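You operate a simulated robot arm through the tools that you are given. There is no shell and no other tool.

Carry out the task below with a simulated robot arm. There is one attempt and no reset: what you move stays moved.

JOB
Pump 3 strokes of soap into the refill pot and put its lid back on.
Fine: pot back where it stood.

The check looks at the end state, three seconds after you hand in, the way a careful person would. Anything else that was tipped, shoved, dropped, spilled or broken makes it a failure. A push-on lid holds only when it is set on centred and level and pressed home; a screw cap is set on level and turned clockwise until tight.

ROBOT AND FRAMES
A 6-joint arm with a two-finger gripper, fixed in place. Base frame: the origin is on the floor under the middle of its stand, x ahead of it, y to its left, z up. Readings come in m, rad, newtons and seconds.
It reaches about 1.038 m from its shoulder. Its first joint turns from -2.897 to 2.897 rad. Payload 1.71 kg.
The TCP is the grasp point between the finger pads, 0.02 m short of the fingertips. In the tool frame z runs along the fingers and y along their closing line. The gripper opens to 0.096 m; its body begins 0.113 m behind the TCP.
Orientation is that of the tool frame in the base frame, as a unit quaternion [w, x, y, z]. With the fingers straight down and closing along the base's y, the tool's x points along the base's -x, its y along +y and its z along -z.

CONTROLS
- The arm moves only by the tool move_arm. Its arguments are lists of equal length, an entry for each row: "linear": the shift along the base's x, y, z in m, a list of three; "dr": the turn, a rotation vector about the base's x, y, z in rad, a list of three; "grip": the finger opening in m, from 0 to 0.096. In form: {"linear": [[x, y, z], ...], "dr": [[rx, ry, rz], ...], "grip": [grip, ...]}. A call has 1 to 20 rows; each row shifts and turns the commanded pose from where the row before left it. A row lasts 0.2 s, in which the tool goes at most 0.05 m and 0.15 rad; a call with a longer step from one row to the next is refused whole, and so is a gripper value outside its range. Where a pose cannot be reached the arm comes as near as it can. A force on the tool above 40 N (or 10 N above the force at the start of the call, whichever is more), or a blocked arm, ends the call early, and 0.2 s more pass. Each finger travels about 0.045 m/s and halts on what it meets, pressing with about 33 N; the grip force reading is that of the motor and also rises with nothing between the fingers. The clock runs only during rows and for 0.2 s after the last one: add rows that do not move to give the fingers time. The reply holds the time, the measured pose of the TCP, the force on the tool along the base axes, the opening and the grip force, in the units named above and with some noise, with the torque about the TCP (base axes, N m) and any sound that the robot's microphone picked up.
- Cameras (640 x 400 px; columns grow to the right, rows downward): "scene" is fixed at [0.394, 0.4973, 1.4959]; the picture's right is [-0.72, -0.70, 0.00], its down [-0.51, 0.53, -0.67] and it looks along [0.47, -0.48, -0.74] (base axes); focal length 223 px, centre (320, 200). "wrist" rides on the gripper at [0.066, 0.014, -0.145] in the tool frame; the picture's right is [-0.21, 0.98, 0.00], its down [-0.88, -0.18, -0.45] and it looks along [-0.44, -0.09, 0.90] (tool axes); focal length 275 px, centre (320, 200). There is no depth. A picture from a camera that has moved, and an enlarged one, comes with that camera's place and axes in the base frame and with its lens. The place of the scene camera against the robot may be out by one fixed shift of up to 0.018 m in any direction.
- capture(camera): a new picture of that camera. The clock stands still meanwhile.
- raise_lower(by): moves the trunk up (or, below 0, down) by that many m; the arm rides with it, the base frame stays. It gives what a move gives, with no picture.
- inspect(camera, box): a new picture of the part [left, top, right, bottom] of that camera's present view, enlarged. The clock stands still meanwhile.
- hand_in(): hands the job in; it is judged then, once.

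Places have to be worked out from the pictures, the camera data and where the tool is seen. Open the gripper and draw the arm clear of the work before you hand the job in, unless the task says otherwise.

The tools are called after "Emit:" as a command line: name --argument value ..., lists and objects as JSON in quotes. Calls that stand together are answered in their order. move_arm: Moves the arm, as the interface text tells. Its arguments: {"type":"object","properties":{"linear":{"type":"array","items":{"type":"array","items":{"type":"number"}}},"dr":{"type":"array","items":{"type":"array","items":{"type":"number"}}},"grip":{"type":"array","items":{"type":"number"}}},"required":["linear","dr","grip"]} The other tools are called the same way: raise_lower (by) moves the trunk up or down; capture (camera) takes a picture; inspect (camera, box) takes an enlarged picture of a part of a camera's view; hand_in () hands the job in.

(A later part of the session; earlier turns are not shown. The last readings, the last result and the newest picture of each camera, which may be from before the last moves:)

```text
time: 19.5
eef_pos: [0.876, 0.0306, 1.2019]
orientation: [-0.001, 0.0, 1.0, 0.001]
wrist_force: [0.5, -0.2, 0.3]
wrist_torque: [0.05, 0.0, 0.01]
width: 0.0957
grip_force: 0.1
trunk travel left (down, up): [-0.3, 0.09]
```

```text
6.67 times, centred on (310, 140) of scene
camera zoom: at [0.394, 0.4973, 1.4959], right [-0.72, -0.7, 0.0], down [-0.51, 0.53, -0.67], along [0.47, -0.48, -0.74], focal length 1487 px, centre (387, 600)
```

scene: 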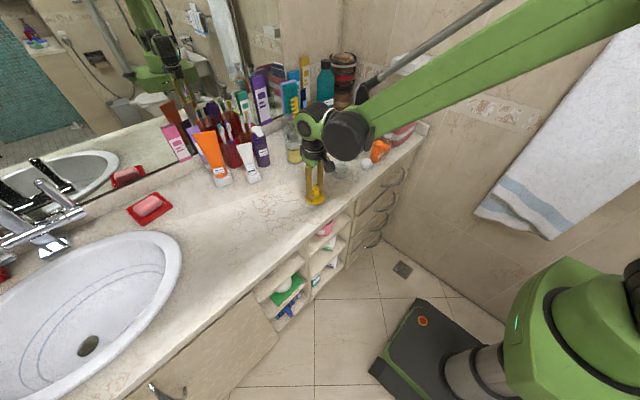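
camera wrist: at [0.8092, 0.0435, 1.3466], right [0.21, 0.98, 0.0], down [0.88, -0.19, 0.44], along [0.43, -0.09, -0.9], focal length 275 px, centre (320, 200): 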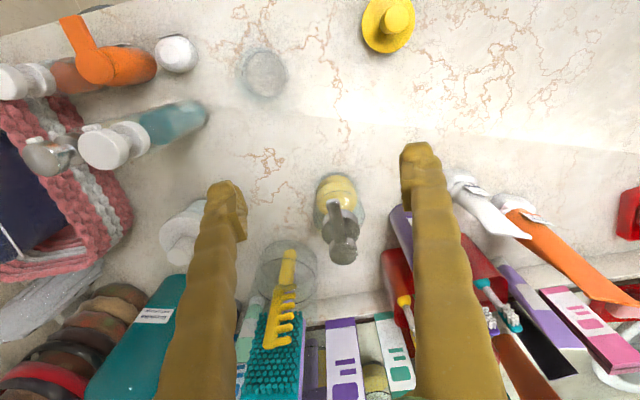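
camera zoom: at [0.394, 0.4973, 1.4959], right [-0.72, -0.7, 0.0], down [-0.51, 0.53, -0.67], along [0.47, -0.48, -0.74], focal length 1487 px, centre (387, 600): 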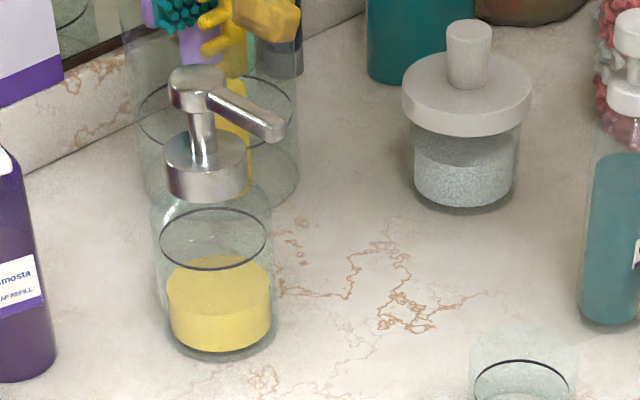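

The spout points straight toward the robot, with its tip near (0.943, 0.029, 1.085). The pump head top is at about (1.007, 0.028, 1.093) and the bottle radius is about 35 mm. I plan to grip the pot with the gripper tilted about 40° so it clears the spout, so I go to a tilted pose behind and above the pot first.

Emit:
move_arm --linear '[[-0.0264, -0.0125, -0.01], [-0.0264, -0.0125, -0.01], [-0.0264, -0.0125, -0.01], [-0.0264, -0.0125, -0.01], [-0.0264, -0.0125, -0.01], [0, 0, 0], [0, 0, 0]]' --dr '[[0, -0.14, 0], [0, -0.14, 0], [0, -0.14, 0], [0, -0.14, 0], [0, -0.14, 0], [0, 0, 0], [0, 0, 0]]' --grip '[0.096, 0.096, 0.096, 0.096, 0.096, 0.096, 0.096]'

```text
time: 21.1
eef_pos: [0.7411, -0.0313, 1.1518]
orientation: [0.342, -0.001, 0.94, 0.001]
wrist_force: [0.9, -0.1, 0.0]
wrist_torque: [0.01, 0.03, 0.0]
width: 0.0962
grip_force: 0.0
trunk travel left (down, up): [-0.3, 0.09]
```

Tracking is good here (tilt 0.70 rad). I lower to the pre-grasp height.

Emit:
move_arm --linear '[[0, 0, -0.035], [0, 0, -0.035], [0, 0, -0.035], [0.002, 0, -0.02], [0, 0, 0], [0, 0, 0]]' --dr '[[0, 0, 0], [0, 0, 0], [0, 0, 0], [0, 0, 0], [0, 0, 0], [0, 0, 0]]' --grip '[0.096, 0.096, 0.096, 0.096, 0.096, 0.096]'

Emit:
capture --camera "wrist"

Emit:
inspect --camera "scene" --box '[280, 90, 440, 210]'

```text
time: 22.5
eef_pos: [0.743, -0.0325, 1.0262]
orientation: [0.34, 0.001, 0.94, -0.001]
wrist_force: [0.1, -1.1, 0.5]
wrist_torque: [0.03, -0.02, 0.03]
width: 0.0959
grip_force: 0.0
trunk travel left (down, up): [-0.3, 0.09]
```

```text
taken
camera wrist: at [0.6, -0.0184, 1.0958], right [0.16, 0.98, 0.13], down [0.39, -0.18, 0.9], along [0.91, -0.09, -0.41], focal length 275 px, centre (320, 200)
```

wrist: 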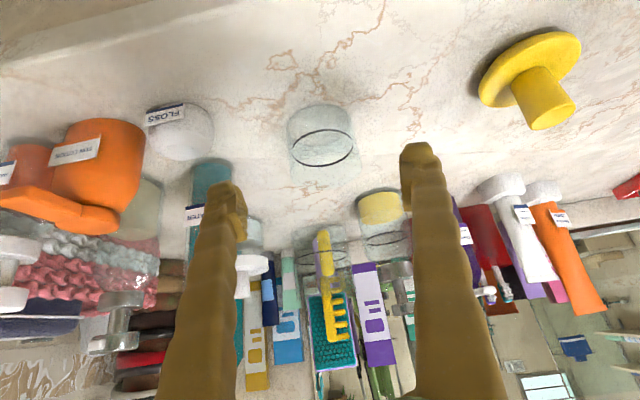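

```text
3.33 times, centred on (360, 150) of scene
camera zoom: at [0.394, 0.4973, 1.4959], right [-0.72, -0.7, 0.0], down [-0.51, 0.53, -0.67], along [0.47, -0.48, -0.74], focal length 743 px, centre (187, 367)
```

zoom: 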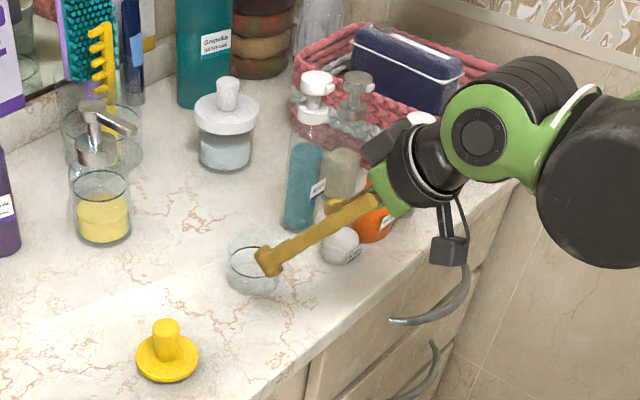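

The pot sits between the fingers as intended. I zoom to verify its y-centre before sliding in.

Emit:
inspect --camera "wrist" --box '[270, 90, 380, 200]'

```text
3.64 times, centred on (325, 145) of wrist
camera zoom: at [0.6, -0.0184, 1.0958], right [0.16, 0.98, 0.13], down [0.39, -0.18, 0.9], along [0.91, -0.09, -0.41], focal length 1001 px, centre (302, 400)
```

zoom: 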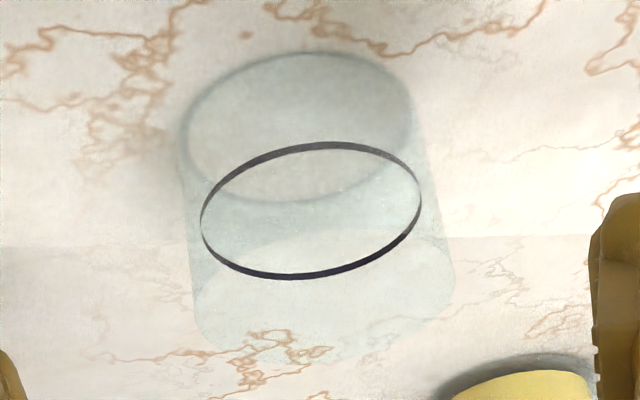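

The pot axis checks out at (0.808, -0.031), rim about 0.977 and base about 0.92. I slide in along the finger direction to TCP (0.808, -0.031, 0.949).

Emit:
move_arm --linear '[[0.013, 0.0015, -0.0156], [0.013, 0, -0.0156], [0.013, 0, -0.0156], [0.013, 0, -0.0156], [0.013, 0, -0.0152], [0, 0, 0]]' --dr '[[0, 0, 0], [0, 0, 0], [0, 0, 0], [0, 0, 0], [0, 0, 0], [0, 0, 0]]' --grip '[0.096, 0.096, 0.096, 0.096, 0.096, 0.096]'

Emit:
inspect --camera "wrist" --box '[200, 90, 460, 270]'

Emit:
inspect --camera "scene" --box '[310, 130, 390, 210]'

```text
time: 23.9
eef_pos: [0.8095, -0.0313, 0.9487]
orientation: [0.342, 0.0, 0.94, 0.0]
wrist_force: [-0.2, -0.5, -0.6]
wrist_torque: [0.02, 0.02, 0.03]
width: 0.0962
grip_force: 0.0
trunk travel left (down, up): [-0.3, 0.09]
```

```text
2.22 times, centred on (330, 180) of wrist
camera zoom: at [0.6651, -0.0167, 1.0186], right [0.16, 0.98, 0.13], down [0.39, -0.18, 0.9], along [0.91, -0.09, -0.41], focal length 612 px, centre (298, 244)
```

zoom: 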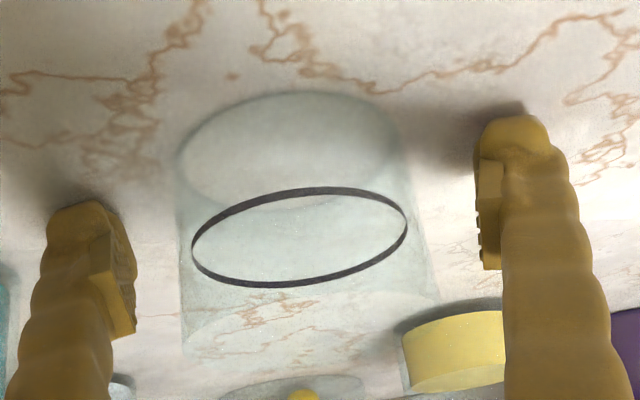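

```text
5.00 times, centred on (350, 170) of scene
camera zoom: at [0.394, 0.4973, 1.4959], right [-0.72, -0.7, 0.0], down [-0.51, 0.53, -0.67], along [0.47, -0.48, -0.74], focal length 1115 px, centre (170, 350)
```

zoom: 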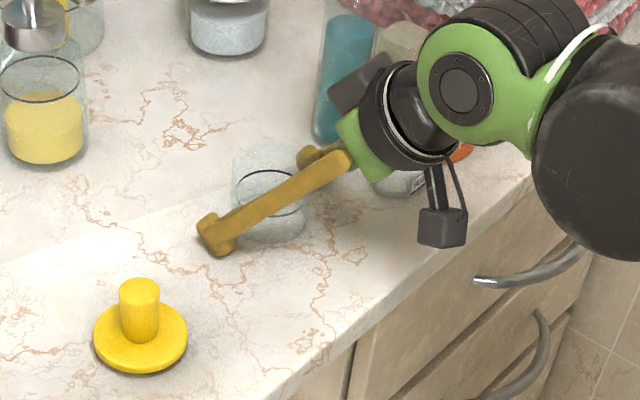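

The fingers straddle the pot evenly. I close on it.

Emit:
move_arm --linear '[[0, 0, 0], [0, 0, 0], [0, 0, 0], [0, 0, 0], [0, 0, 0]]' --dr '[[0, 0, 0], [0, 0, 0], [0, 0, 0], [0, 0, 0], [0, 0, 0]]' --grip '[0.08, 0.068, 0.055, 0.05, 0.05]'

Emit:
inspect --camera "wrist" --box '[200, 90, 460, 270]'

```text
time: 25.1
eef_pos: [0.8076, -0.031, 0.9505]
orientation: [0.341, 0.0, 0.94, -0.001]
wrist_force: [0.8, -0.5, 1.9]
wrist_torque: [-0.03, -0.06, -0.02]
width: 0.0657
grip_force: 33.5
trunk travel left (down, up): [-0.3, 0.09]
```

```text
2.22 times, centred on (330, 180) of wrist
camera zoom: at [0.6648, -0.0168, 1.019], right [0.16, 0.98, 0.13], down [0.39, -0.18, 0.9], along [0.91, -0.09, -0.41], focal length 612 px, centre (298, 244)
```

zoom: 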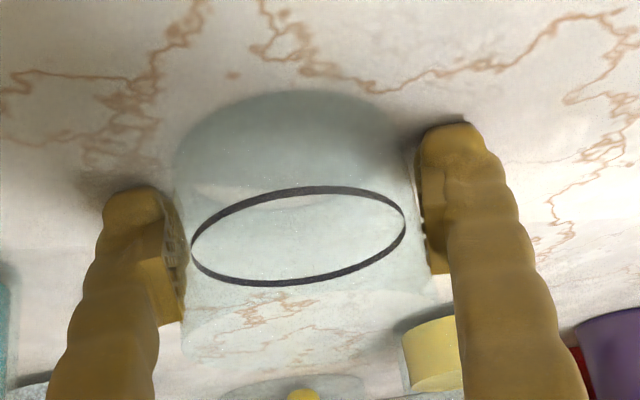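

The pot is held (65.7 mm wide), with TCP recorded at (0.808, -0.031, 0.9495). I lift it 15 mm and check that it hangs level.

Emit:
move_arm --linear '[[0, 0, 0.005], [0, 0, 0.005], [0, 0, 0.005], [0, 0, 0]]' --dr '[[0, 0, 0], [0, 0, 0], [0, 0, 0], [0, 0, 0]]' --grip '[0.05, 0.05, 0.05, 0.05]'

Emit:
inspect --camera "wrist" --box '[200, 90, 460, 270]'

Emit:
inspect --camera "scene" --box '[320, 140, 370, 190]'

```text
time: 26.1
eef_pos: [0.8085, -0.0308, 0.966]
orientation: [0.342, -0.001, 0.94, 0.0]
wrist_force: [-0.3, -1.2, 0.4]
wrist_torque: [0.05, 0.03, -0.02]
width: 0.0656
grip_force: 32.7
trunk travel left (down, up): [-0.3, 0.09]
```

```text
2.22 times, centred on (330, 180) of wrist
camera zoom: at [0.6652, -0.0168, 1.0337], right [0.16, 0.98, 0.13], down [0.39, -0.18, 0.9], along [0.91, -0.09, -0.41], focal length 612 px, centre (298, 244)
```

zoom: 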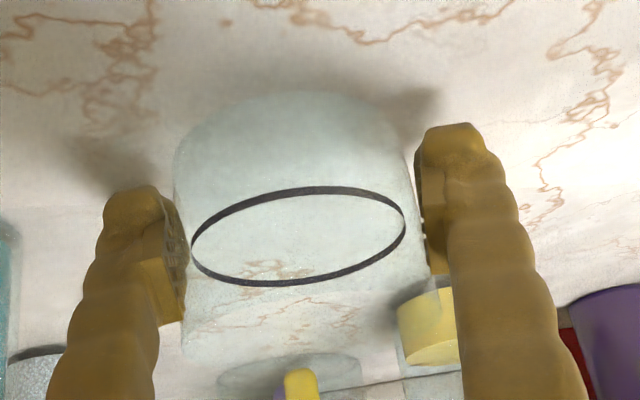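

```text
8.00 times, centred on (345, 165) of scene
camera zoom: at [0.394, 0.4973, 1.4959], right [-0.72, -0.7, 0.0], down [-0.51, 0.53, -0.67], along [0.47, -0.48, -0.74], focal length 1784 px, centre (120, 480)
```

zoom: 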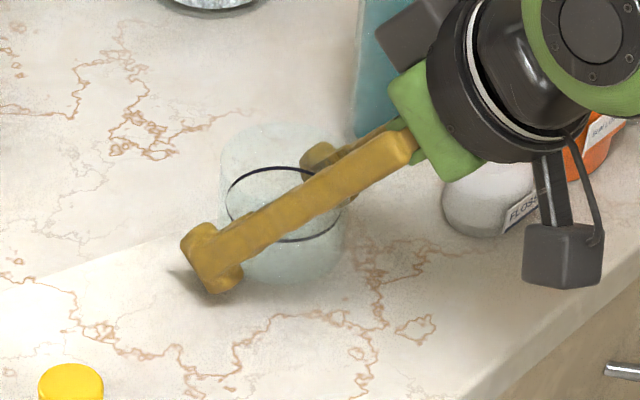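

The pot is held level. I carry it toward the spot below the spout, pot centre at about (0.930, 0.029), staying 15 mm above the counter.

Emit:
move_arm --linear '[[0.02, 0.0121, 0], [0.025, 0.0121, 0], [0.025, 0.0121, 0], [0.02, 0.0121, 0], [0.012, 0.0121, 0], [0, 0, 0], [0, 0, 0]]' --dr '[[0, 0, 0], [0, 0, 0], [0, 0, 0], [0, 0, 0], [0, 0, 0], [0, 0, 0], [0, 0, 0]]' --grip '[0.05, 0.05, 0.05, 0.05, 0.05, 0.05, 0.05]'

Emit:
capture --camera "wrist"

Emit:
inspect --camera "scene" --box '[270, 100, 370, 200]'

```text
time: 27.7
eef_pos: [0.911, 0.03, 0.9661]
orientation: [0.341, -0.001, 0.94, 0.001]
wrist_force: [-0.1, -0.1, -1.6]
wrist_torque: [0.0, -0.04, 0.01]
width: 0.0659
grip_force: 33.0
trunk travel left (down, up): [-0.3, 0.09]
```

```text
taken
camera wrist: at [0.7673, 0.0431, 1.034], right [0.16, 0.98, 0.13], down [0.39, -0.18, 0.9], along [0.91, -0.09, -0.41], focal length 275 px, centre (320, 200)
```

wrist: 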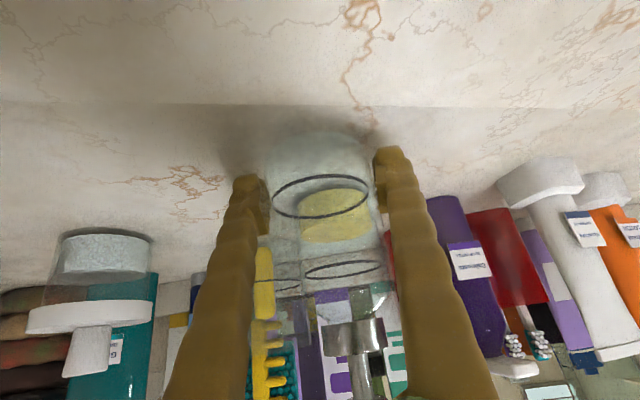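

```text
4.00 times, centred on (320, 150) of scene
camera zoom: at [0.394, 0.4973, 1.4959], right [-0.72, -0.7, 0.0], down [-0.51, 0.53, -0.67], along [0.47, -0.48, -0.74], focal length 892 px, centre (320, 400)
```

zoom: 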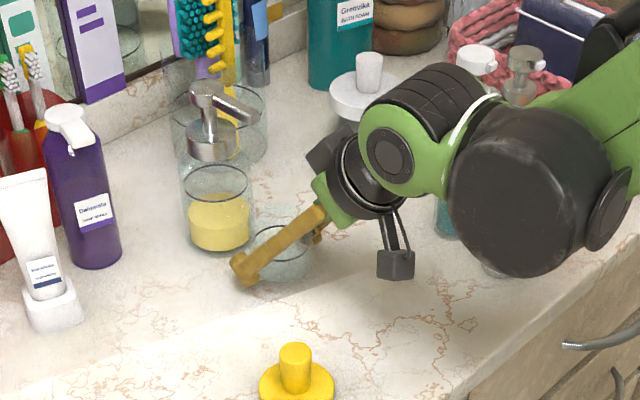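

I'm about 2 cm short of the final spot by design. I zoom to check the gap between the pot, the dispenser and the spout.

Emit:
inspect --camera "wrist" --box '[230, 110, 430, 400]'

Emit:
inspect --camera "scene" --box '[300, 115, 350, 175]'

```text
1.38 times, centred on (330, 255) of wrist
camera zoom: at [0.7673, 0.0431, 1.034], right [0.16, 0.98, 0.13], down [0.39, -0.18, 0.9], along [0.91, -0.09, -0.41], focal length 380 px, centre (306, 124)
```

zoom: 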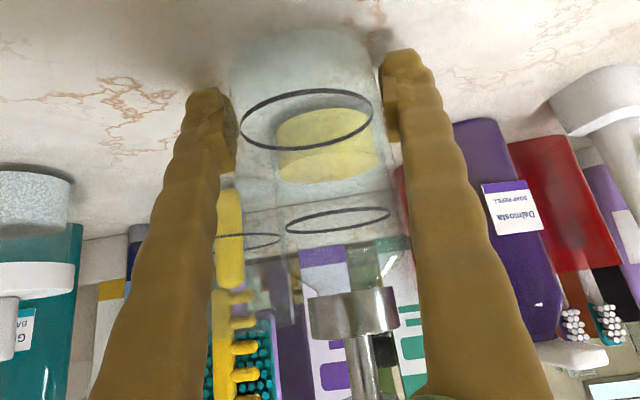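

```text
6.67 times, centred on (325, 145) of scene
camera zoom: at [0.394, 0.4973, 1.4959], right [-0.72, -0.7, 0.0], down [-0.51, 0.53, -0.67], along [0.47, -0.48, -0.74], focal length 1487 px, centre (287, 567)
```

zoom: 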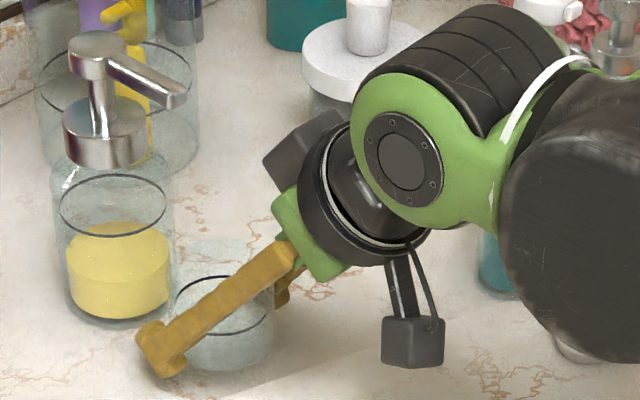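

The dispenser axis is at y about 0.028 and the gap is still about 3 cm. I advance 19 mm and lower most of the way to the counter.

Emit:
move_arm --linear '[[0.01, 0, 0], [0.009, 0, 0], [0, 0, -0.005], [0, 0, -0.005], [0, 0, -0.002], [0, 0, 0]]' --dr '[[0, 0, 0], [0, 0, 0], [0, 0, 0], [0, 0, 0], [0, 0, 0], [0, 0, 0]]' --grip '[0.05, 0.05, 0.05, 0.05, 0.05, 0.05]'

Emit:
inspect --camera "scene" --box '[300, 115, 350, 175]'

```text
time: 29.1
eef_pos: [0.9305, 0.0293, 0.9522]
orientation: [0.341, -0.001, 0.94, 0.001]
wrist_force: [-0.1, 0.5, -0.8]
wrist_torque: [-0.03, 0.0, 0.01]
width: 0.0657
grip_force: 33.1
trunk travel left (down, up): [-0.3, 0.09]
```

```text
6.67 times, centred on (325, 145) of scene
camera zoom: at [0.394, 0.4973, 1.4959], right [-0.72, -0.7, 0.0], down [-0.51, 0.53, -0.67], along [0.47, -0.48, -0.74], focal length 1487 px, centre (287, 567)
```

zoom: 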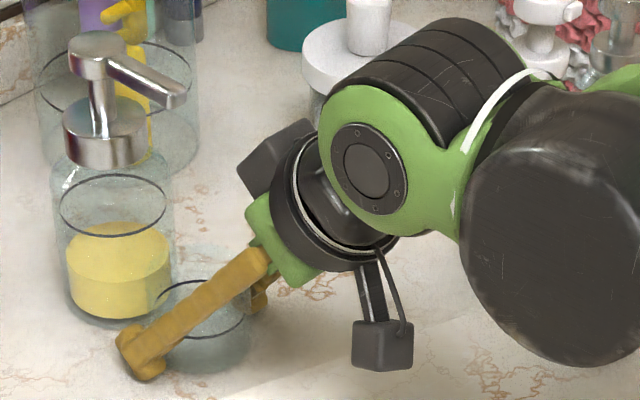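

The pot is about 3 mm above the counter. I lower in 1 mm steps and watch the force.

Emit:
move_arm --linear '[[0, 0, -0.001], [0, 0, -0.001]]' --dr '[[0, 0, 0], [0, 0, 0]]' --grip '[0.05, 0.05]'

```text
time: 29.7
eef_pos: [0.9302, 0.0296, 0.9493]
orientation: [0.341, 0.0, 0.94, 0.0]
wrist_force: [0.2, 0.4, -1.2]
wrist_torque: [0.0, 0.0, 0.04]
width: 0.0656
grip_force: 33.1
trunk travel left (down, up): [-0.3, 0.09]
```

Emit:
move_arm --linear '[[0, 0, -0.0007], [0, 0, 0]]' --dr '[[0, 0, 0], [0, 0, 0]]' --grip '[0.05, 0.05]'

Emit:
inspect --camera "wrist" --box '[230, 100, 430, 230]'

```text
time: 30.3
eef_pos: [0.9296, 0.0294, 0.9496]
orientation: [0.341, 0.0, 0.94, 0.0]
wrist_force: [2.2, -0.5, 6.8]
wrist_torque: [-0.22, -0.08, 0.04]
width: 0.065
grip_force: 33.1
trunk travel left (down, up): [-0.3, 0.09]
```

```text
3.08 times, centred on (330, 165) of wrist
camera zoom: at [0.7859, 0.0434, 1.0189], right [0.16, 0.98, 0.13], down [0.39, -0.18, 0.9], along [0.91, -0.09, -0.41], focal length 847 px, centre (289, 308)
```

zoom: 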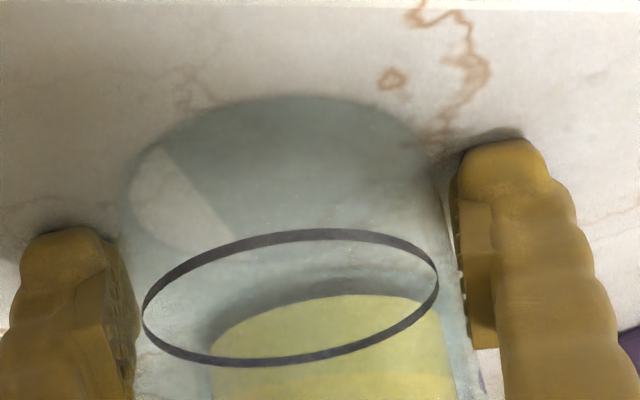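

Contact is confirmed (about 7 N), so the pot stands under the spout. I open the fingers and check the pot stays put.

Emit:
move_arm --linear '[[0, 0, 0], [0, 0, 0], [0, 0, 0], [0, 0, 0]]' --dr '[[0, 0, 0], [0, 0, 0], [0, 0, 0], [0, 0, 0]]' --grip '[0.072, 0.082, 0.094, 0.094]'

Emit:
inspect --camera "wrist" --box '[210, 90, 450, 250]'

Emit:
inspect --camera "scene" --box '[300, 115, 350, 175]'

```text
time: 31.3
eef_pos: [0.9296, 0.029, 0.949]
orientation: [0.341, 0.0, 0.94, 0.001]
wrist_force: [-1.0, -0.1, 0.8]
wrist_torque: [0.0, -0.01, 0.03]
width: 0.0939
grip_force: 0.0
trunk travel left (down, up): [-0.3, 0.09]
```

```text
2.50 times, centred on (330, 170) of wrist
camera zoom: at [0.786, 0.0435, 1.0186], right [0.16, 0.98, 0.13], down [0.39, -0.18, 0.9], along [0.91, -0.09, -0.41], focal length 688 px, centre (295, 275)
```

zoom: 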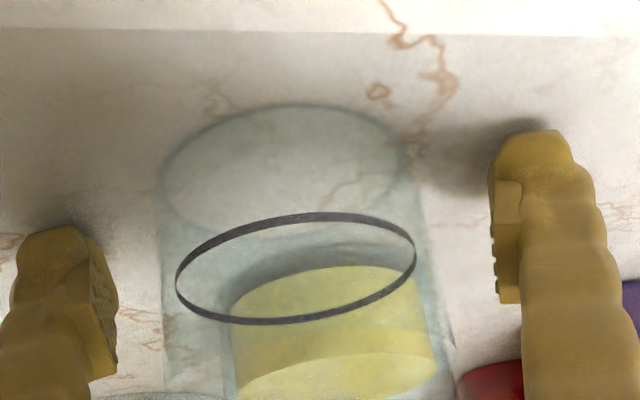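

```text
6.67 times, centred on (325, 145) of scene
camera zoom: at [0.394, 0.4973, 1.4959], right [-0.72, -0.7, 0.0], down [-0.51, 0.53, -0.67], along [0.47, -0.48, -0.74], focal length 1487 px, centre (287, 567)
```

zoom: 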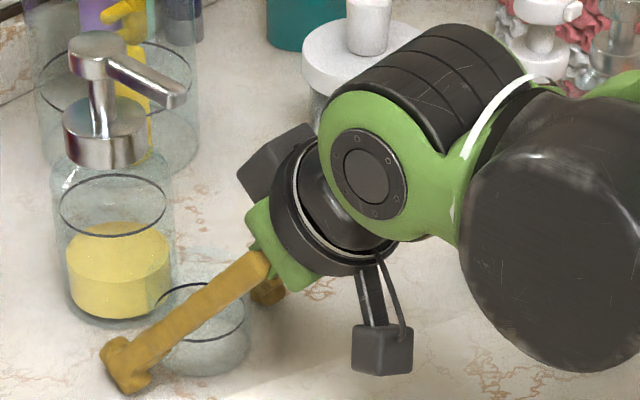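

The pot is standing free. I back out along the finger direction, then rise and straighten the gripper.

Emit:
move_arm --linear '[[-0.013, 0, 0.0156], [-0.02, 0, 0.024], [-0.025, 0, 0.03], [-0.025, 0, 0.03], [0, 0, 0.03], [0, 0, 0.03], [0, 0, 0.03], [0, 0, 0.03], [0, 0, 0.02], [0, 0, 0]]' --dr '[[0, 0, 0], [0, 0, 0], [0, 0, 0], [0, 0, 0], [0, 0.139, 0], [0, 0.139, 0], [0, 0.139, 0], [0, 0.139, 0], [0, 0.14, 0], [0, 0, 0]]' --grip '[0.094, 0.094, 0.094, 0.094, 0.094, 0.094, 0.094, 0.094, 0.094, 0.094]'

Emit:
capture --camera "wrist"

Emit:
inspect --camera "scene" --box '[270, 100, 370, 200]'

```text
time: 33.5
eef_pos: [0.8464, 0.029, 1.1891]
orientation: [-0.001, 0.0, 1.0, 0.0]
wrist_force: [0.3, 0.2, -1.0]
wrist_torque: [-0.03, 0.05, 0.02]
width: 0.0937
grip_force: 0.0
trunk travel left (down, up): [-0.3, 0.09]
```

```text
taken
camera wrist: at [0.7817, 0.043, 1.3338], right [0.21, 0.98, 0.0], down [0.88, -0.19, 0.44], along [0.43, -0.09, -0.9], focal length 275 px, centre (320, 200)
```

wrist: 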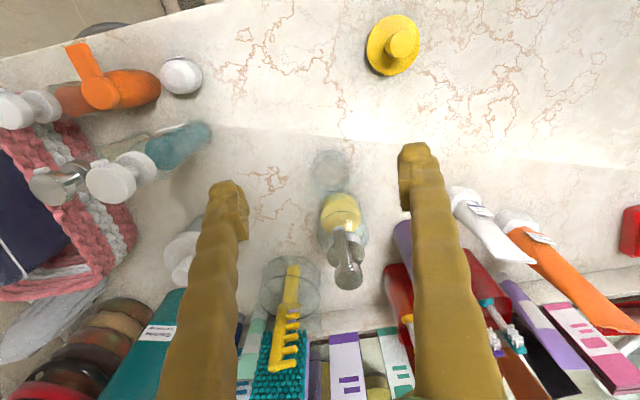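

```text
4.00 times, centred on (320, 150) of scene
camera zoom: at [0.394, 0.4973, 1.4959], right [-0.72, -0.7, 0.0], down [-0.51, 0.53, -0.67], along [0.47, -0.48, -0.74], focal length 892 px, centre (320, 400)
```

zoom: 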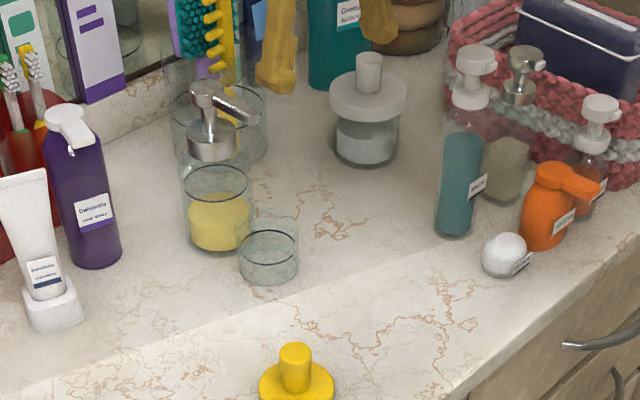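

Emit:
inspect --camera "wrist" --box '[290, 140, 390, 300]'

Emit:
inspect --camera "scene" --box '[305, 115, 350, 175]'

```text
2.50 times, centred on (340, 220) of wrist
camera zoom: at [0.7817, 0.043, 1.3338], right [0.21, 0.98, 0.0], down [0.88, -0.19, 0.44], along [0.43, -0.09, -0.9], focal length 688 px, centre (270, 150)
```

zoom: 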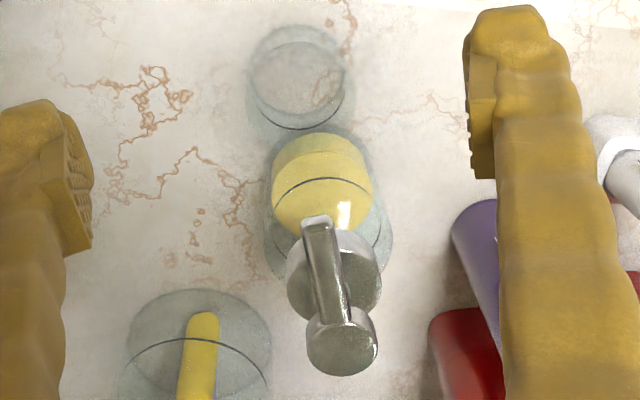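

```text
6.67 times, centred on (328, 145) of scene
camera zoom: at [0.394, 0.4973, 1.4959], right [-0.72, -0.7, 0.0], down [-0.51, 0.53, -0.67], along [0.47, -0.48, -0.74], focal length 1487 px, centre (270, 567)
```

zoom: 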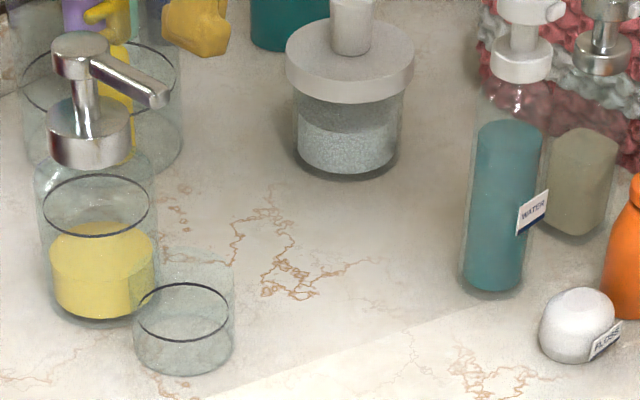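

The pot is centred near (0.931, 0.028), with the nozzle tip (about 0.942, 0.0295) well inside its rim and about 9 mm clear of the dispenser. I close the fingers and move above the pump head at a safe height.

Emit:
move_arm --linear '[[0, 0, 0], [0, 0, 0], [0.04, 0, 0], [0.04, 0, 0], [0.04, 0, 0], [0.0406, -0.001, 0], [0, 0, -0.02], [0, 0, -0.015], [0, 0, 0]]' --dr '[[0, 0, 0], [0, 0, 0], [0, 0, 0], [0, 0, 0], [0, 0, 0], [0, 0, 0], [0, 0, 0], [0, 0, 0], [0, 0, 0]]' --grip '[0.07, 0.05, 0.03, 0.01, 0, 0, 0, 0, 0]'

Emit:
capture --camera "wrist"

Emit:
inspect --camera "scene" --box '[260, 80, 360, 180]'

```text
time: 35.5
eef_pos: [1.007, 0.0276, 1.1524]
orientation: [0.0, 0.001, 1.0, 0.0]
wrist_force: [-0.4, 0.5, -0.1]
wrist_torque: [-0.01, 0.03, 0.01]
width: 0.0
grip_force: 29.3
trunk travel left (down, up): [-0.3, 0.09]
```

```text
taken
camera wrist: at [0.9406, 0.0417, 1.2971], right [0.21, 0.98, 0.0], down [0.88, -0.18, 0.44], along [0.44, -0.09, -0.9], focal length 275 px, centre (320, 200)
```

wrist: 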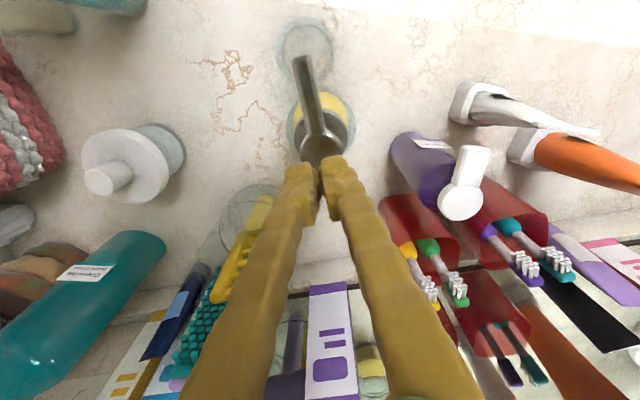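

```text
4.00 times, centred on (310, 130) of scene
camera zoom: at [0.394, 0.4973, 1.4959], right [-0.72, -0.7, 0.0], down [-0.51, 0.53, -0.67], along [0.47, -0.48, -0.74], focal length 892 px, centre (360, 480)
```

zoom: 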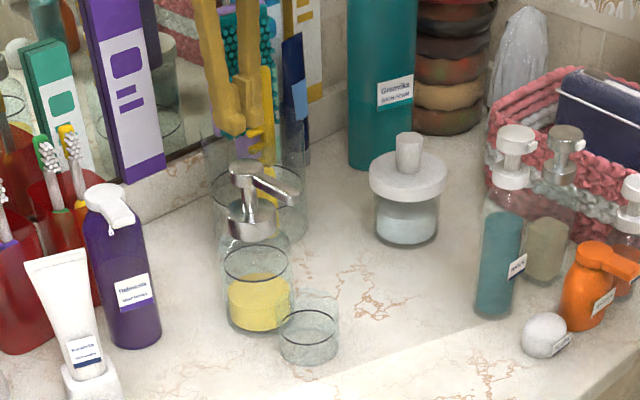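

The arm reaches here accurately. I zoom to check that the fingertips are over the centre of the head.

Emit:
inspect --camera "wrist" --box '[260, 40, 380, 220]'

Emit:
inspect --camera "scene" --box '[300, 95, 345, 150]'

```text
2.22 times, centred on (320, 130) of wrist
camera zoom: at [0.9406, 0.0417, 1.2971], right [0.21, 0.98, 0.0], down [0.88, -0.18, 0.44], along [0.44, -0.09, -0.9], focal length 612 px, centre (320, 356)
```

zoom: 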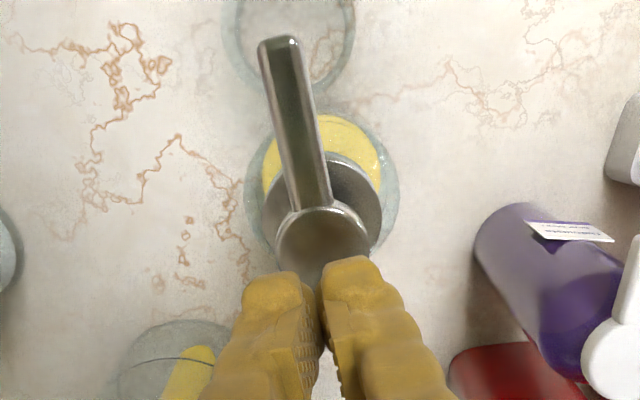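

```text
7.27 times, centred on (322, 122) of scene
camera zoom: at [0.394, 0.4973, 1.4959], right [-0.72, -0.7, 0.0], down [-0.51, 0.53, -0.67], along [0.47, -0.48, -0.74], focal length 1622 px, centre (302, 764)
```

zoom: 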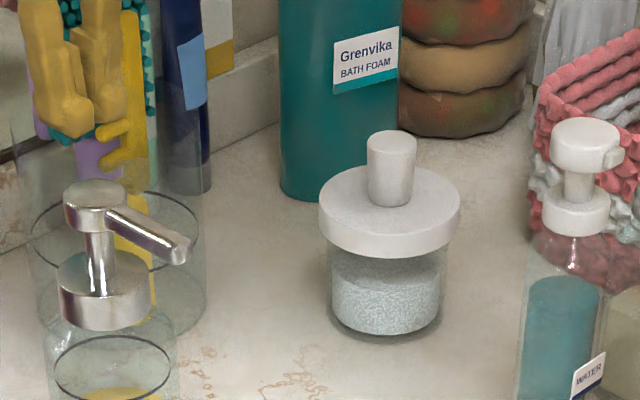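

The head centre looks a few mm nearer than the tool (x about 1.00). I shift back 6 mm, lower 13 mm and look again.

Emit:
move_arm --linear '[[-0.006, 0.001, 0], [0, 0, -0.013], [0, 0, 0]]' --dr '[[0, 0, 0], [0, 0, 0], [0, 0, 0]]' --grip '[0, 0, 0]'

Emit:
inspect --camera "wrist" --box '[260, 60, 380, 220]'

Emit:
inspect --camera "scene" --box '[285, 90, 330, 150]'

```text
time: 36.3
eef_pos: [0.9993, 0.0286, 1.1397]
orientation: [0.001, -0.001, 1.0, 0.0]
wrist_force: [1.2, 0.2, -0.6]
wrist_torque: [-0.01, 0.03, 0.01]
width: 0.0
grip_force: 29.2
trunk travel left (down, up): [-0.3, 0.09]
```

```text
2.50 times, centred on (320, 140) of wrist
camera zoom: at [0.9347, 0.0428, 1.2848], right [0.21, 0.98, 0.0], down [0.88, -0.18, 0.44], along [0.44, -0.09, -0.9], focal length 688 px, centre (320, 350)
```

zoom: 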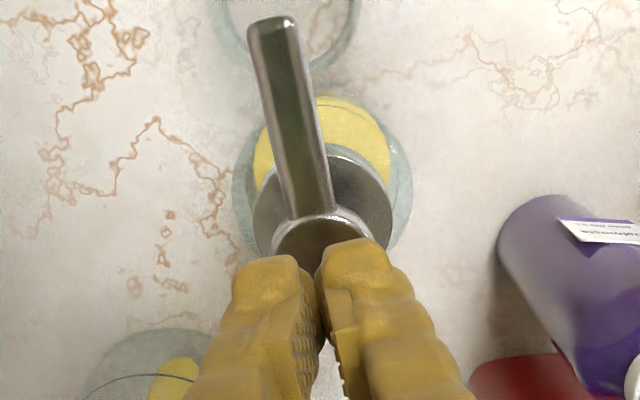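

```text
6.67 times, centred on (308, 120) of scene
camera zoom: at [0.394, 0.4973, 1.4959], right [-0.72, -0.7, 0.0], down [-0.51, 0.53, -0.67], along [0.47, -0.48, -0.74], focal length 1487 px, centre (403, 733)
```

zoom: 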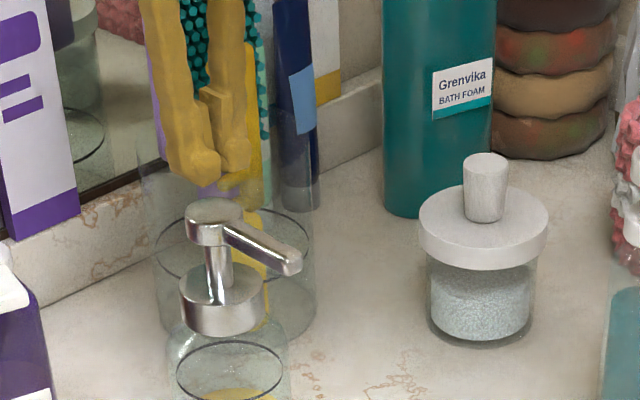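

The head centre works out at x about 1.003, y about 0.0285. I shift 3 mm forward and lower gently until first contact. Once contact starts, I keep pressing monotonically so it counts as one stroke.

Emit:
move_arm --linear '[[0.003, 0, -0.01], [0, 0, -0.008], [0, 0, -0.004], [0, 0, 0]]' --dr '[[0, 0, 0], [0, 0, 0], [0, 0, 0], [0, 0, 0]]' --grip '[0, 0, 0, 0]'

Emit:
inspect --camera "scene" --box '[285, 100, 325, 150]'

```text
time: 37.3
eef_pos: [1.0036, 0.0285, 1.1188]
orientation: [0.0, 0.0, 1.0, 0.0]
wrist_force: [0.2, 0.0, 0.2]
wrist_torque: [0.03, 0.02, 0.01]
width: 0.0
grip_force: 29.2
trunk travel left (down, up): [-0.3, 0.09]
```

```text
8.00 times, centred on (305, 125) of scene
camera zoom: at [0.394, 0.4973, 1.4959], right [-0.72, -0.7, 0.0], down [-0.51, 0.53, -0.67], along [0.47, -0.48, -0.74], focal length 1784 px, centre (440, 800)
```

zoom: 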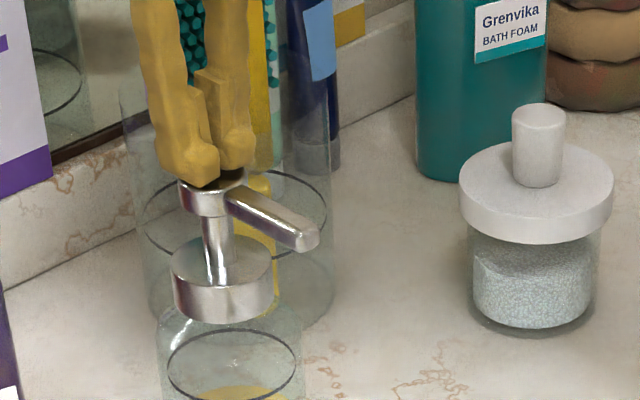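

The tips are just above the head. I press in 2 mm steps.

Emit:
move_arm --linear '[[0, 0, -0.002], [0, 0, -0.002], [0, 0, -0.002]]' --dr '[[0, 0, 0], [0, 0, 0], [0, 0, 0]]' --grip '[0, 0, 0]'

```text
time: 38.1
eef_pos: [1.0032, 0.0298, 1.1138]
orientation: [0.0, 0.0, 1.0, 0.001]
wrist_force: [-0.3, -1.0, 1.1]
wrist_torque: [-0.01, 0.02, 0.03]
width: 0.0059
grip_force: 29.5
trunk travel left (down, up): [-0.3, 0.09]
```

The opening reads 6 mm, so something is affecting the fingertips. I look closely.

Emit:
inspect --camera "scene" --box '[290, 105, 320, 145]'

Emit:
inspect --camera "wrist" --box '[260, 80, 380, 240]'

```text
10.00 times, centred on (305, 125) of scene
camera zoom: at [0.394, 0.4973, 1.4959], right [-0.72, -0.7, 0.0], down [-0.51, 0.53, -0.67], along [0.47, -0.48, -0.74], focal length 2230 px, centre (470, 950)
```

zoom: 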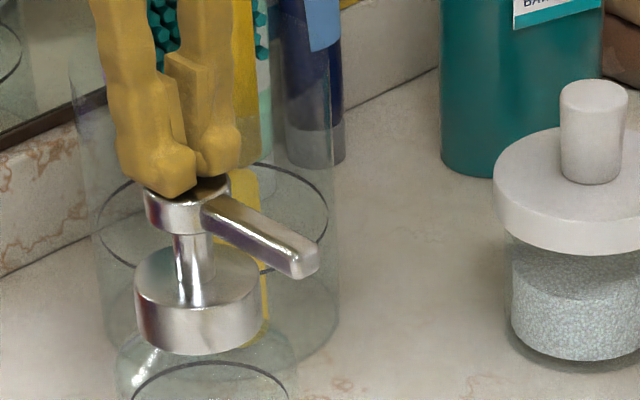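

```text
2.50 times, centred on (320, 160) of wrist
camera zoom: at [0.9376, 0.0434, 1.2582], right [0.21, 0.98, 0.0], down [0.88, -0.19, 0.45], along [0.44, -0.09, -0.9], focal length 688 px, centre (320, 300)
```

zoom: 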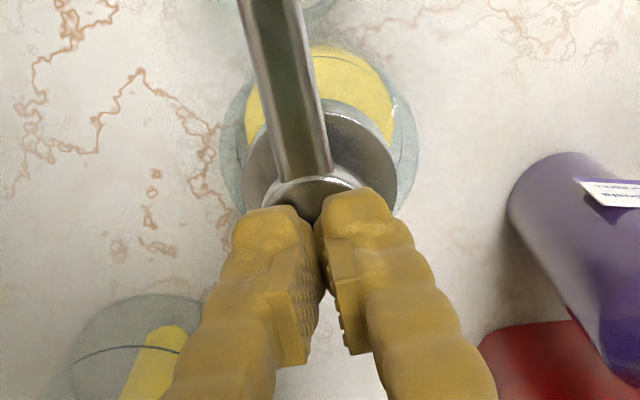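

The tips rest on the head and have spread slightly. I hold that small opening and continue pressing down monotonically.

Emit:
move_arm --linear '[[0, 0, -0.002], [0, 0, -0.002], [0, 0, -0.002]]' --dr '[[0, 0, 0], [0, 0, 0], [0, 0, 0]]' --grip '[0.006, 0.006, 0.006]'

Emit:
inspect --camera "scene" --box '[290, 105, 320, 145]'

```text
time: 38.9
eef_pos: [1.004, 0.0292, 1.1069]
orientation: [0.001, 0.0, 1.0, 0.0]
wrist_force: [-0.5, -0.5, 1.6]
wrist_torque: [-0.01, 0.03, 0.02]
width: 0.006
grip_force: 0.0
trunk travel left (down, up): [-0.3, 0.09]
```

```text
10.00 times, centred on (305, 125) of scene
camera zoom: at [0.394, 0.4973, 1.4959], right [-0.72, -0.7, 0.0], down [-0.51, 0.53, -0.67], along [0.47, -0.48, -0.74], focal length 2230 px, centre (470, 950)
```

zoom: 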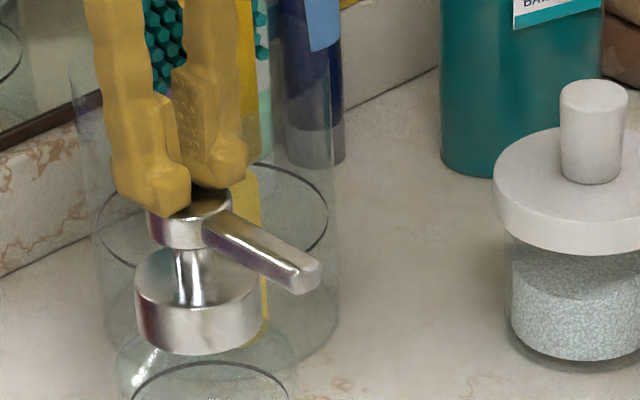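

The head is going down with the tool (about 6 mm so far) at a low force of 1.6 N. I continue the same stroke.

Emit:
move_arm --linear '[[0, 0, -0.002], [0, 0, -0.002]]' --dr '[[0, 0, 0], [0, 0, 0]]' --grip '[0.006, 0.006]'

```text
time: 39.5
eef_pos: [1.0044, 0.0295, 1.1035]
orientation: [0.002, 0.0, 1.0, 0.0]
wrist_force: [3.1, 0.6, 7.7]
wrist_torque: [-0.01, -0.07, 0.05]
width: 0.0061
grip_force: 0.2
trunk travel left (down, up): [-0.3, 0.09]
```

The force rises to about 8 N. I go 1 mm further to see whether this is the bottom stop.

Emit:
move_arm --linear '[[0, 0, -0.001], [0, 0, 0]]' --dr '[[0, 0, 0], [0, 0, 0]]' --grip '[0.006, 0.006]'

Emit:
inspect --camera "scene" --box '[290, 105, 340, 180]'

```text
time: 40.1
eef_pos: [1.0031, 0.0289, 1.1024]
orientation: [0.001, 0.0, 1.0, 0.0]
wrist_force: [4.0, -0.2, 12.6]
wrist_torque: [-0.04, -0.07, 0.02]
width: 0.0057
grip_force: 0.0
trunk travel left (down, up): [-0.3, 0.09]
```

```text
5.33 times, centred on (315, 142) of scene
camera zoom: at [0.394, 0.4973, 1.4959], right [-0.72, -0.7, 0.0], down [-0.51, 0.53, -0.67], along [0.47, -0.48, -0.74], focal length 1189 px, centre (347, 507)
```

zoom: 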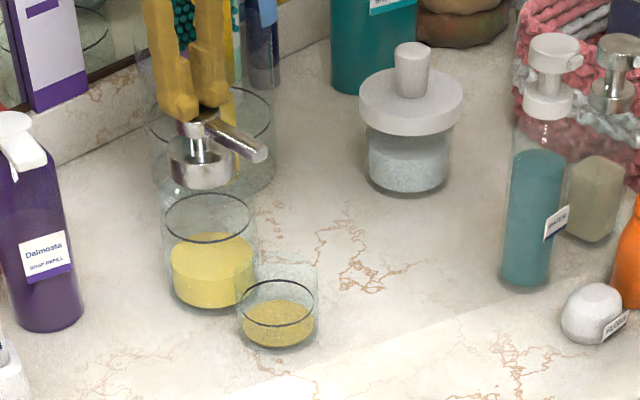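

Soap has landed in the pot and the pump is at its bottom stop (about 13 N). I raise fully so the head springs back, then check.

Emit:
move_arm --linear '[[0, 0, 0.004], [0, 0, 0.006], [0, 0, 0.006], [0, 0, 0.006], [0, 0, 0], [0, 0, 0]]' --dr '[[0, 0, 0], [0, 0, 0], [0, 0, 0], [0, 0, 0], [0, 0, 0], [0, 0, 0]]' --grip '[0.006, 0.006, 0.006, 0.006, 0.006, 0.006]'

Emit:
inspect --camera "scene" --box '[290, 105, 340, 180]'

Emit:
inspect --camera "scene" --box '[290, 105, 320, 145]'

```text
time: 41.5
eef_pos: [1.0043, 0.0281, 1.124]
orientation: [0.0, 0.0, 1.0, 0.001]
wrist_force: [-0.1, 0.2, -0.3]
wrist_torque: [0.0, -0.01, 0.01]
width: 0.0059
grip_force: 0.1
trunk travel left (down, up): [-0.3, 0.09]
```

```text
5.33 times, centred on (315, 142) of scene
camera zoom: at [0.394, 0.4973, 1.4959], right [-0.72, -0.7, 0.0], down [-0.51, 0.53, -0.67], along [0.47, -0.48, -0.74], focal length 1189 px, centre (347, 507)
```

zoom: 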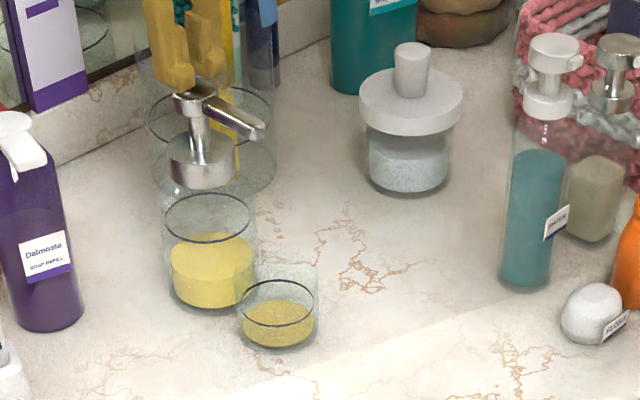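

```text
10.00 times, centred on (305, 125) of scene
camera zoom: at [0.394, 0.4973, 1.4959], right [-0.72, -0.7, 0.0], down [-0.51, 0.53, -0.67], along [0.47, -0.48, -0.74], focal length 2230 px, centre (470, 950)
```

zoom: 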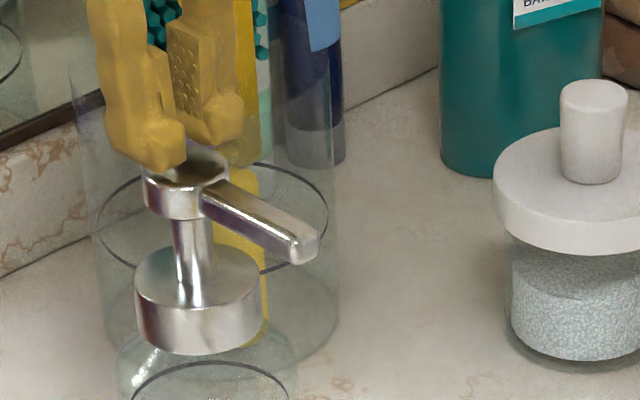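

The head is fully back up and about one stroke of soap is in the pot. Now I do the second stroke the same way.

Emit:
move_arm --linear '[[0, 0, -0.005], [0, 0, -0.004], [0, 0, -0.004], [0, 0, -0.004], [0, 0, -0.003], [0, 0, -0.001], [0, 0, 0]]' --dr '[[0, 0, 0], [0, 0, 0], [0, 0, 0], [0, 0, 0], [0, 0, 0], [0, 0, 0], [0, 0, 0]]' --grip '[0.006, 0.006, 0.006, 0.006, 0.006, 0.006, 0.006]'

```text
time: 43.1
eef_pos: [1.004, 0.0293, 1.1024]
orientation: [0.001, 0.0, 1.0, 0.0]
wrist_force: [3.3, 1.3, 9.7]
wrist_torque: [0.04, -0.05, 0.02]
width: 0.006
grip_force: 0.1
trunk travel left (down, up): [-0.3, 0.09]
```

Emit:
move_arm --linear '[[0, 0, -0.001], [0, 0, 0]]' --dr '[[0, 0, 0], [0, 0, 0]]' --grip '[0.006, 0.006]'

Emit:
inspect --camera "scene" --box '[290, 105, 340, 180]'

```text
time: 43.7
eef_pos: [1.0023, 0.0291, 1.1026]
orientation: [0.001, 0.0, 1.0, 0.0]
wrist_force: [4.1, 0.4, 12.3]
wrist_torque: [0.0, -0.1, 0.01]
width: 0.0059
grip_force: 0.0
trunk travel left (down, up): [-0.3, 0.09]
```

```text
5.33 times, centred on (315, 142) of scene
camera zoom: at [0.394, 0.4973, 1.4959], right [-0.72, -0.7, 0.0], down [-0.51, 0.53, -0.67], along [0.47, -0.48, -0.74], focal length 1189 px, centre (347, 507)
```

zoom: 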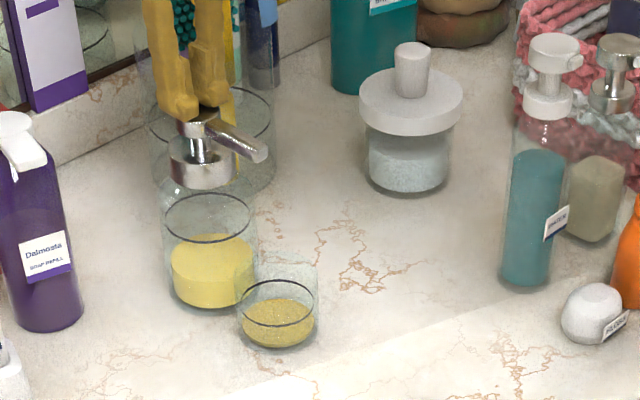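

Bottom stop reached again (12 N). I zoom into the pot to compare the level, then I raise for the next stroke.

Emit:
inspect --camera "scene" --box '[318, 145, 348, 175]'

Emit:
move_arm --linear '[[0, 0, 0.004], [0, 0, 0.006], [0, 0, 0.006], [0, 0, 0.006], [0, 0, 0], [0, 0, 0]]' --dr '[[0, 0, 0], [0, 0, 0], [0, 0, 0], [0, 0, 0], [0, 0, 0], [0, 0, 0]]' --grip '[0.006, 0.006, 0.006, 0.006, 0.006, 0.006]'

Emit:
inspect --camera "scene" --box '[290, 105, 340, 180]'

```text
13.33 times, centred on (333, 160) of scene
camera zoom: at [0.394, 0.4973, 1.4959], right [-0.72, -0.7, 0.0], down [-0.51, 0.53, -0.67], along [0.47, -0.48, -0.74], focal length 2974 px, centre (147, 733)
```

zoom: 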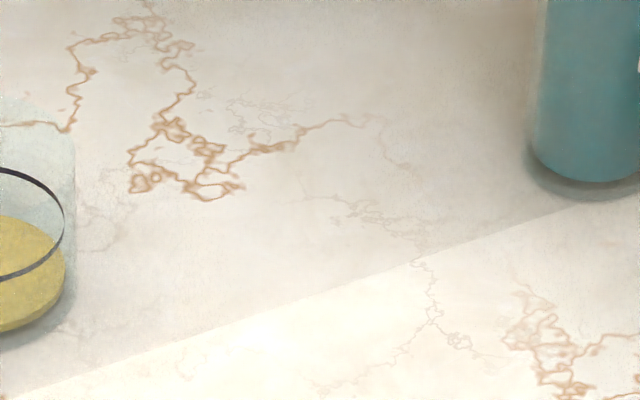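

```text
time: 45.1
eef_pos: [1.004, 0.03, 1.1232]
orientation: [0.0, 0.0, 1.0, 0.001]
wrist_force: [-0.7, -0.4, -0.2]
wrist_torque: [-0.01, -0.02, -0.01]
width: 0.0058
grip_force: 0.1
trunk travel left (down, up): [-0.3, 0.09]
```

```text
5.33 times, centred on (315, 142) of scene
camera zoom: at [0.394, 0.4973, 1.4959], right [-0.72, -0.7, 0.0], down [-0.51, 0.53, -0.67], along [0.47, -0.48, -0.74], focal length 1189 px, centre (347, 507)
```

zoom: 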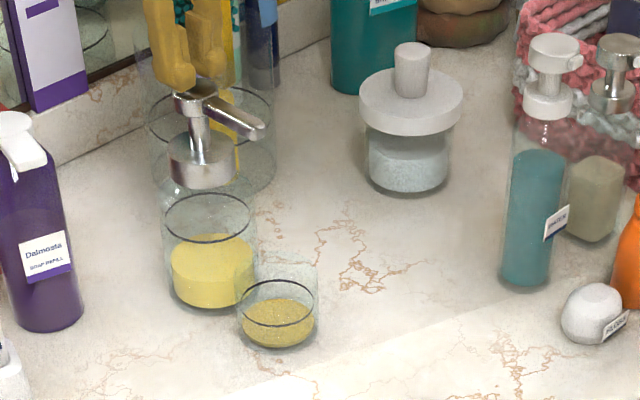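

Emit:
inspect --camera "scene" --box '[285, 140, 325, 175]'

```text
11.43 times, centred on (305, 158) of scene
camera zoom: at [0.394, 0.4973, 1.4959], right [-0.72, -0.7, 0.0], down [-0.51, 0.53, -0.67], along [0.47, -0.48, -0.74], focal length 2549 px, centre (491, 686)
```

zoom: 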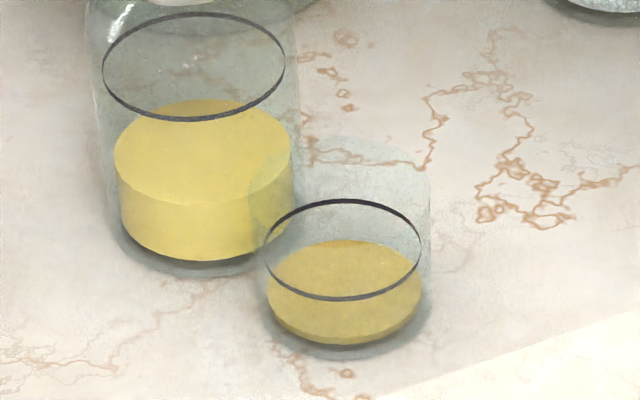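

Soap is clearly collecting in the pot, with nothing spilled outside. Now I do the third stroke.

Emit:
move_arm --linear '[[0, 0, -0.005], [0, 0, -0.004], [0, 0, -0.004], [0, 0, -0.004], [0, 0, -0.003], [0, 0, -0.001], [0, 0, -0.001], [0, 0, 0]]' --dr '[[0, 0, 0], [0, 0, 0], [0, 0, 0], [0, 0, 0], [0, 0, 0], [0, 0, 0], [0, 0, 0], [0, 0, 0]]' --grip '[0.006, 0.006, 0.006, 0.006, 0.006, 0.006, 0.006, 0.006]'

Emit:
inspect --camera "scene" --box '[285, 140, 325, 175]'

```text
time: 46.9
eef_pos: [1.0022, 0.0285, 1.1019]
orientation: [0.001, -0.001, 1.0, 0.001]
wrist_force: [3.9, -2.0, 11.9]
wrist_torque: [-0.04, -0.07, 0.01]
width: 0.0063
grip_force: 0.0
trunk travel left (down, up): [-0.3, 0.09]
```

```text
11.43 times, centred on (305, 158) of scene
camera zoom: at [0.394, 0.4973, 1.4959], right [-0.72, -0.7, 0.0], down [-0.51, 0.53, -0.67], along [0.47, -0.48, -0.74], focal length 2549 px, centre (491, 686)
```

zoom: 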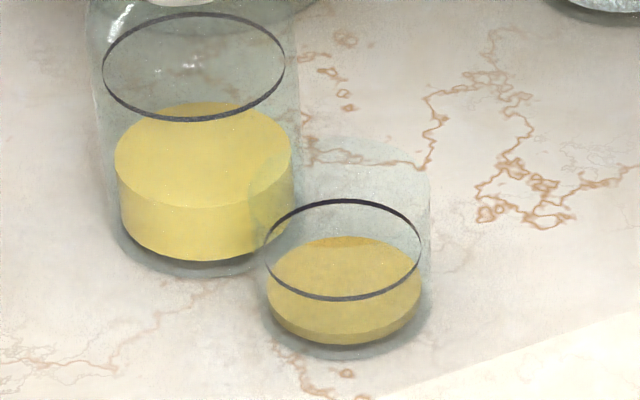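

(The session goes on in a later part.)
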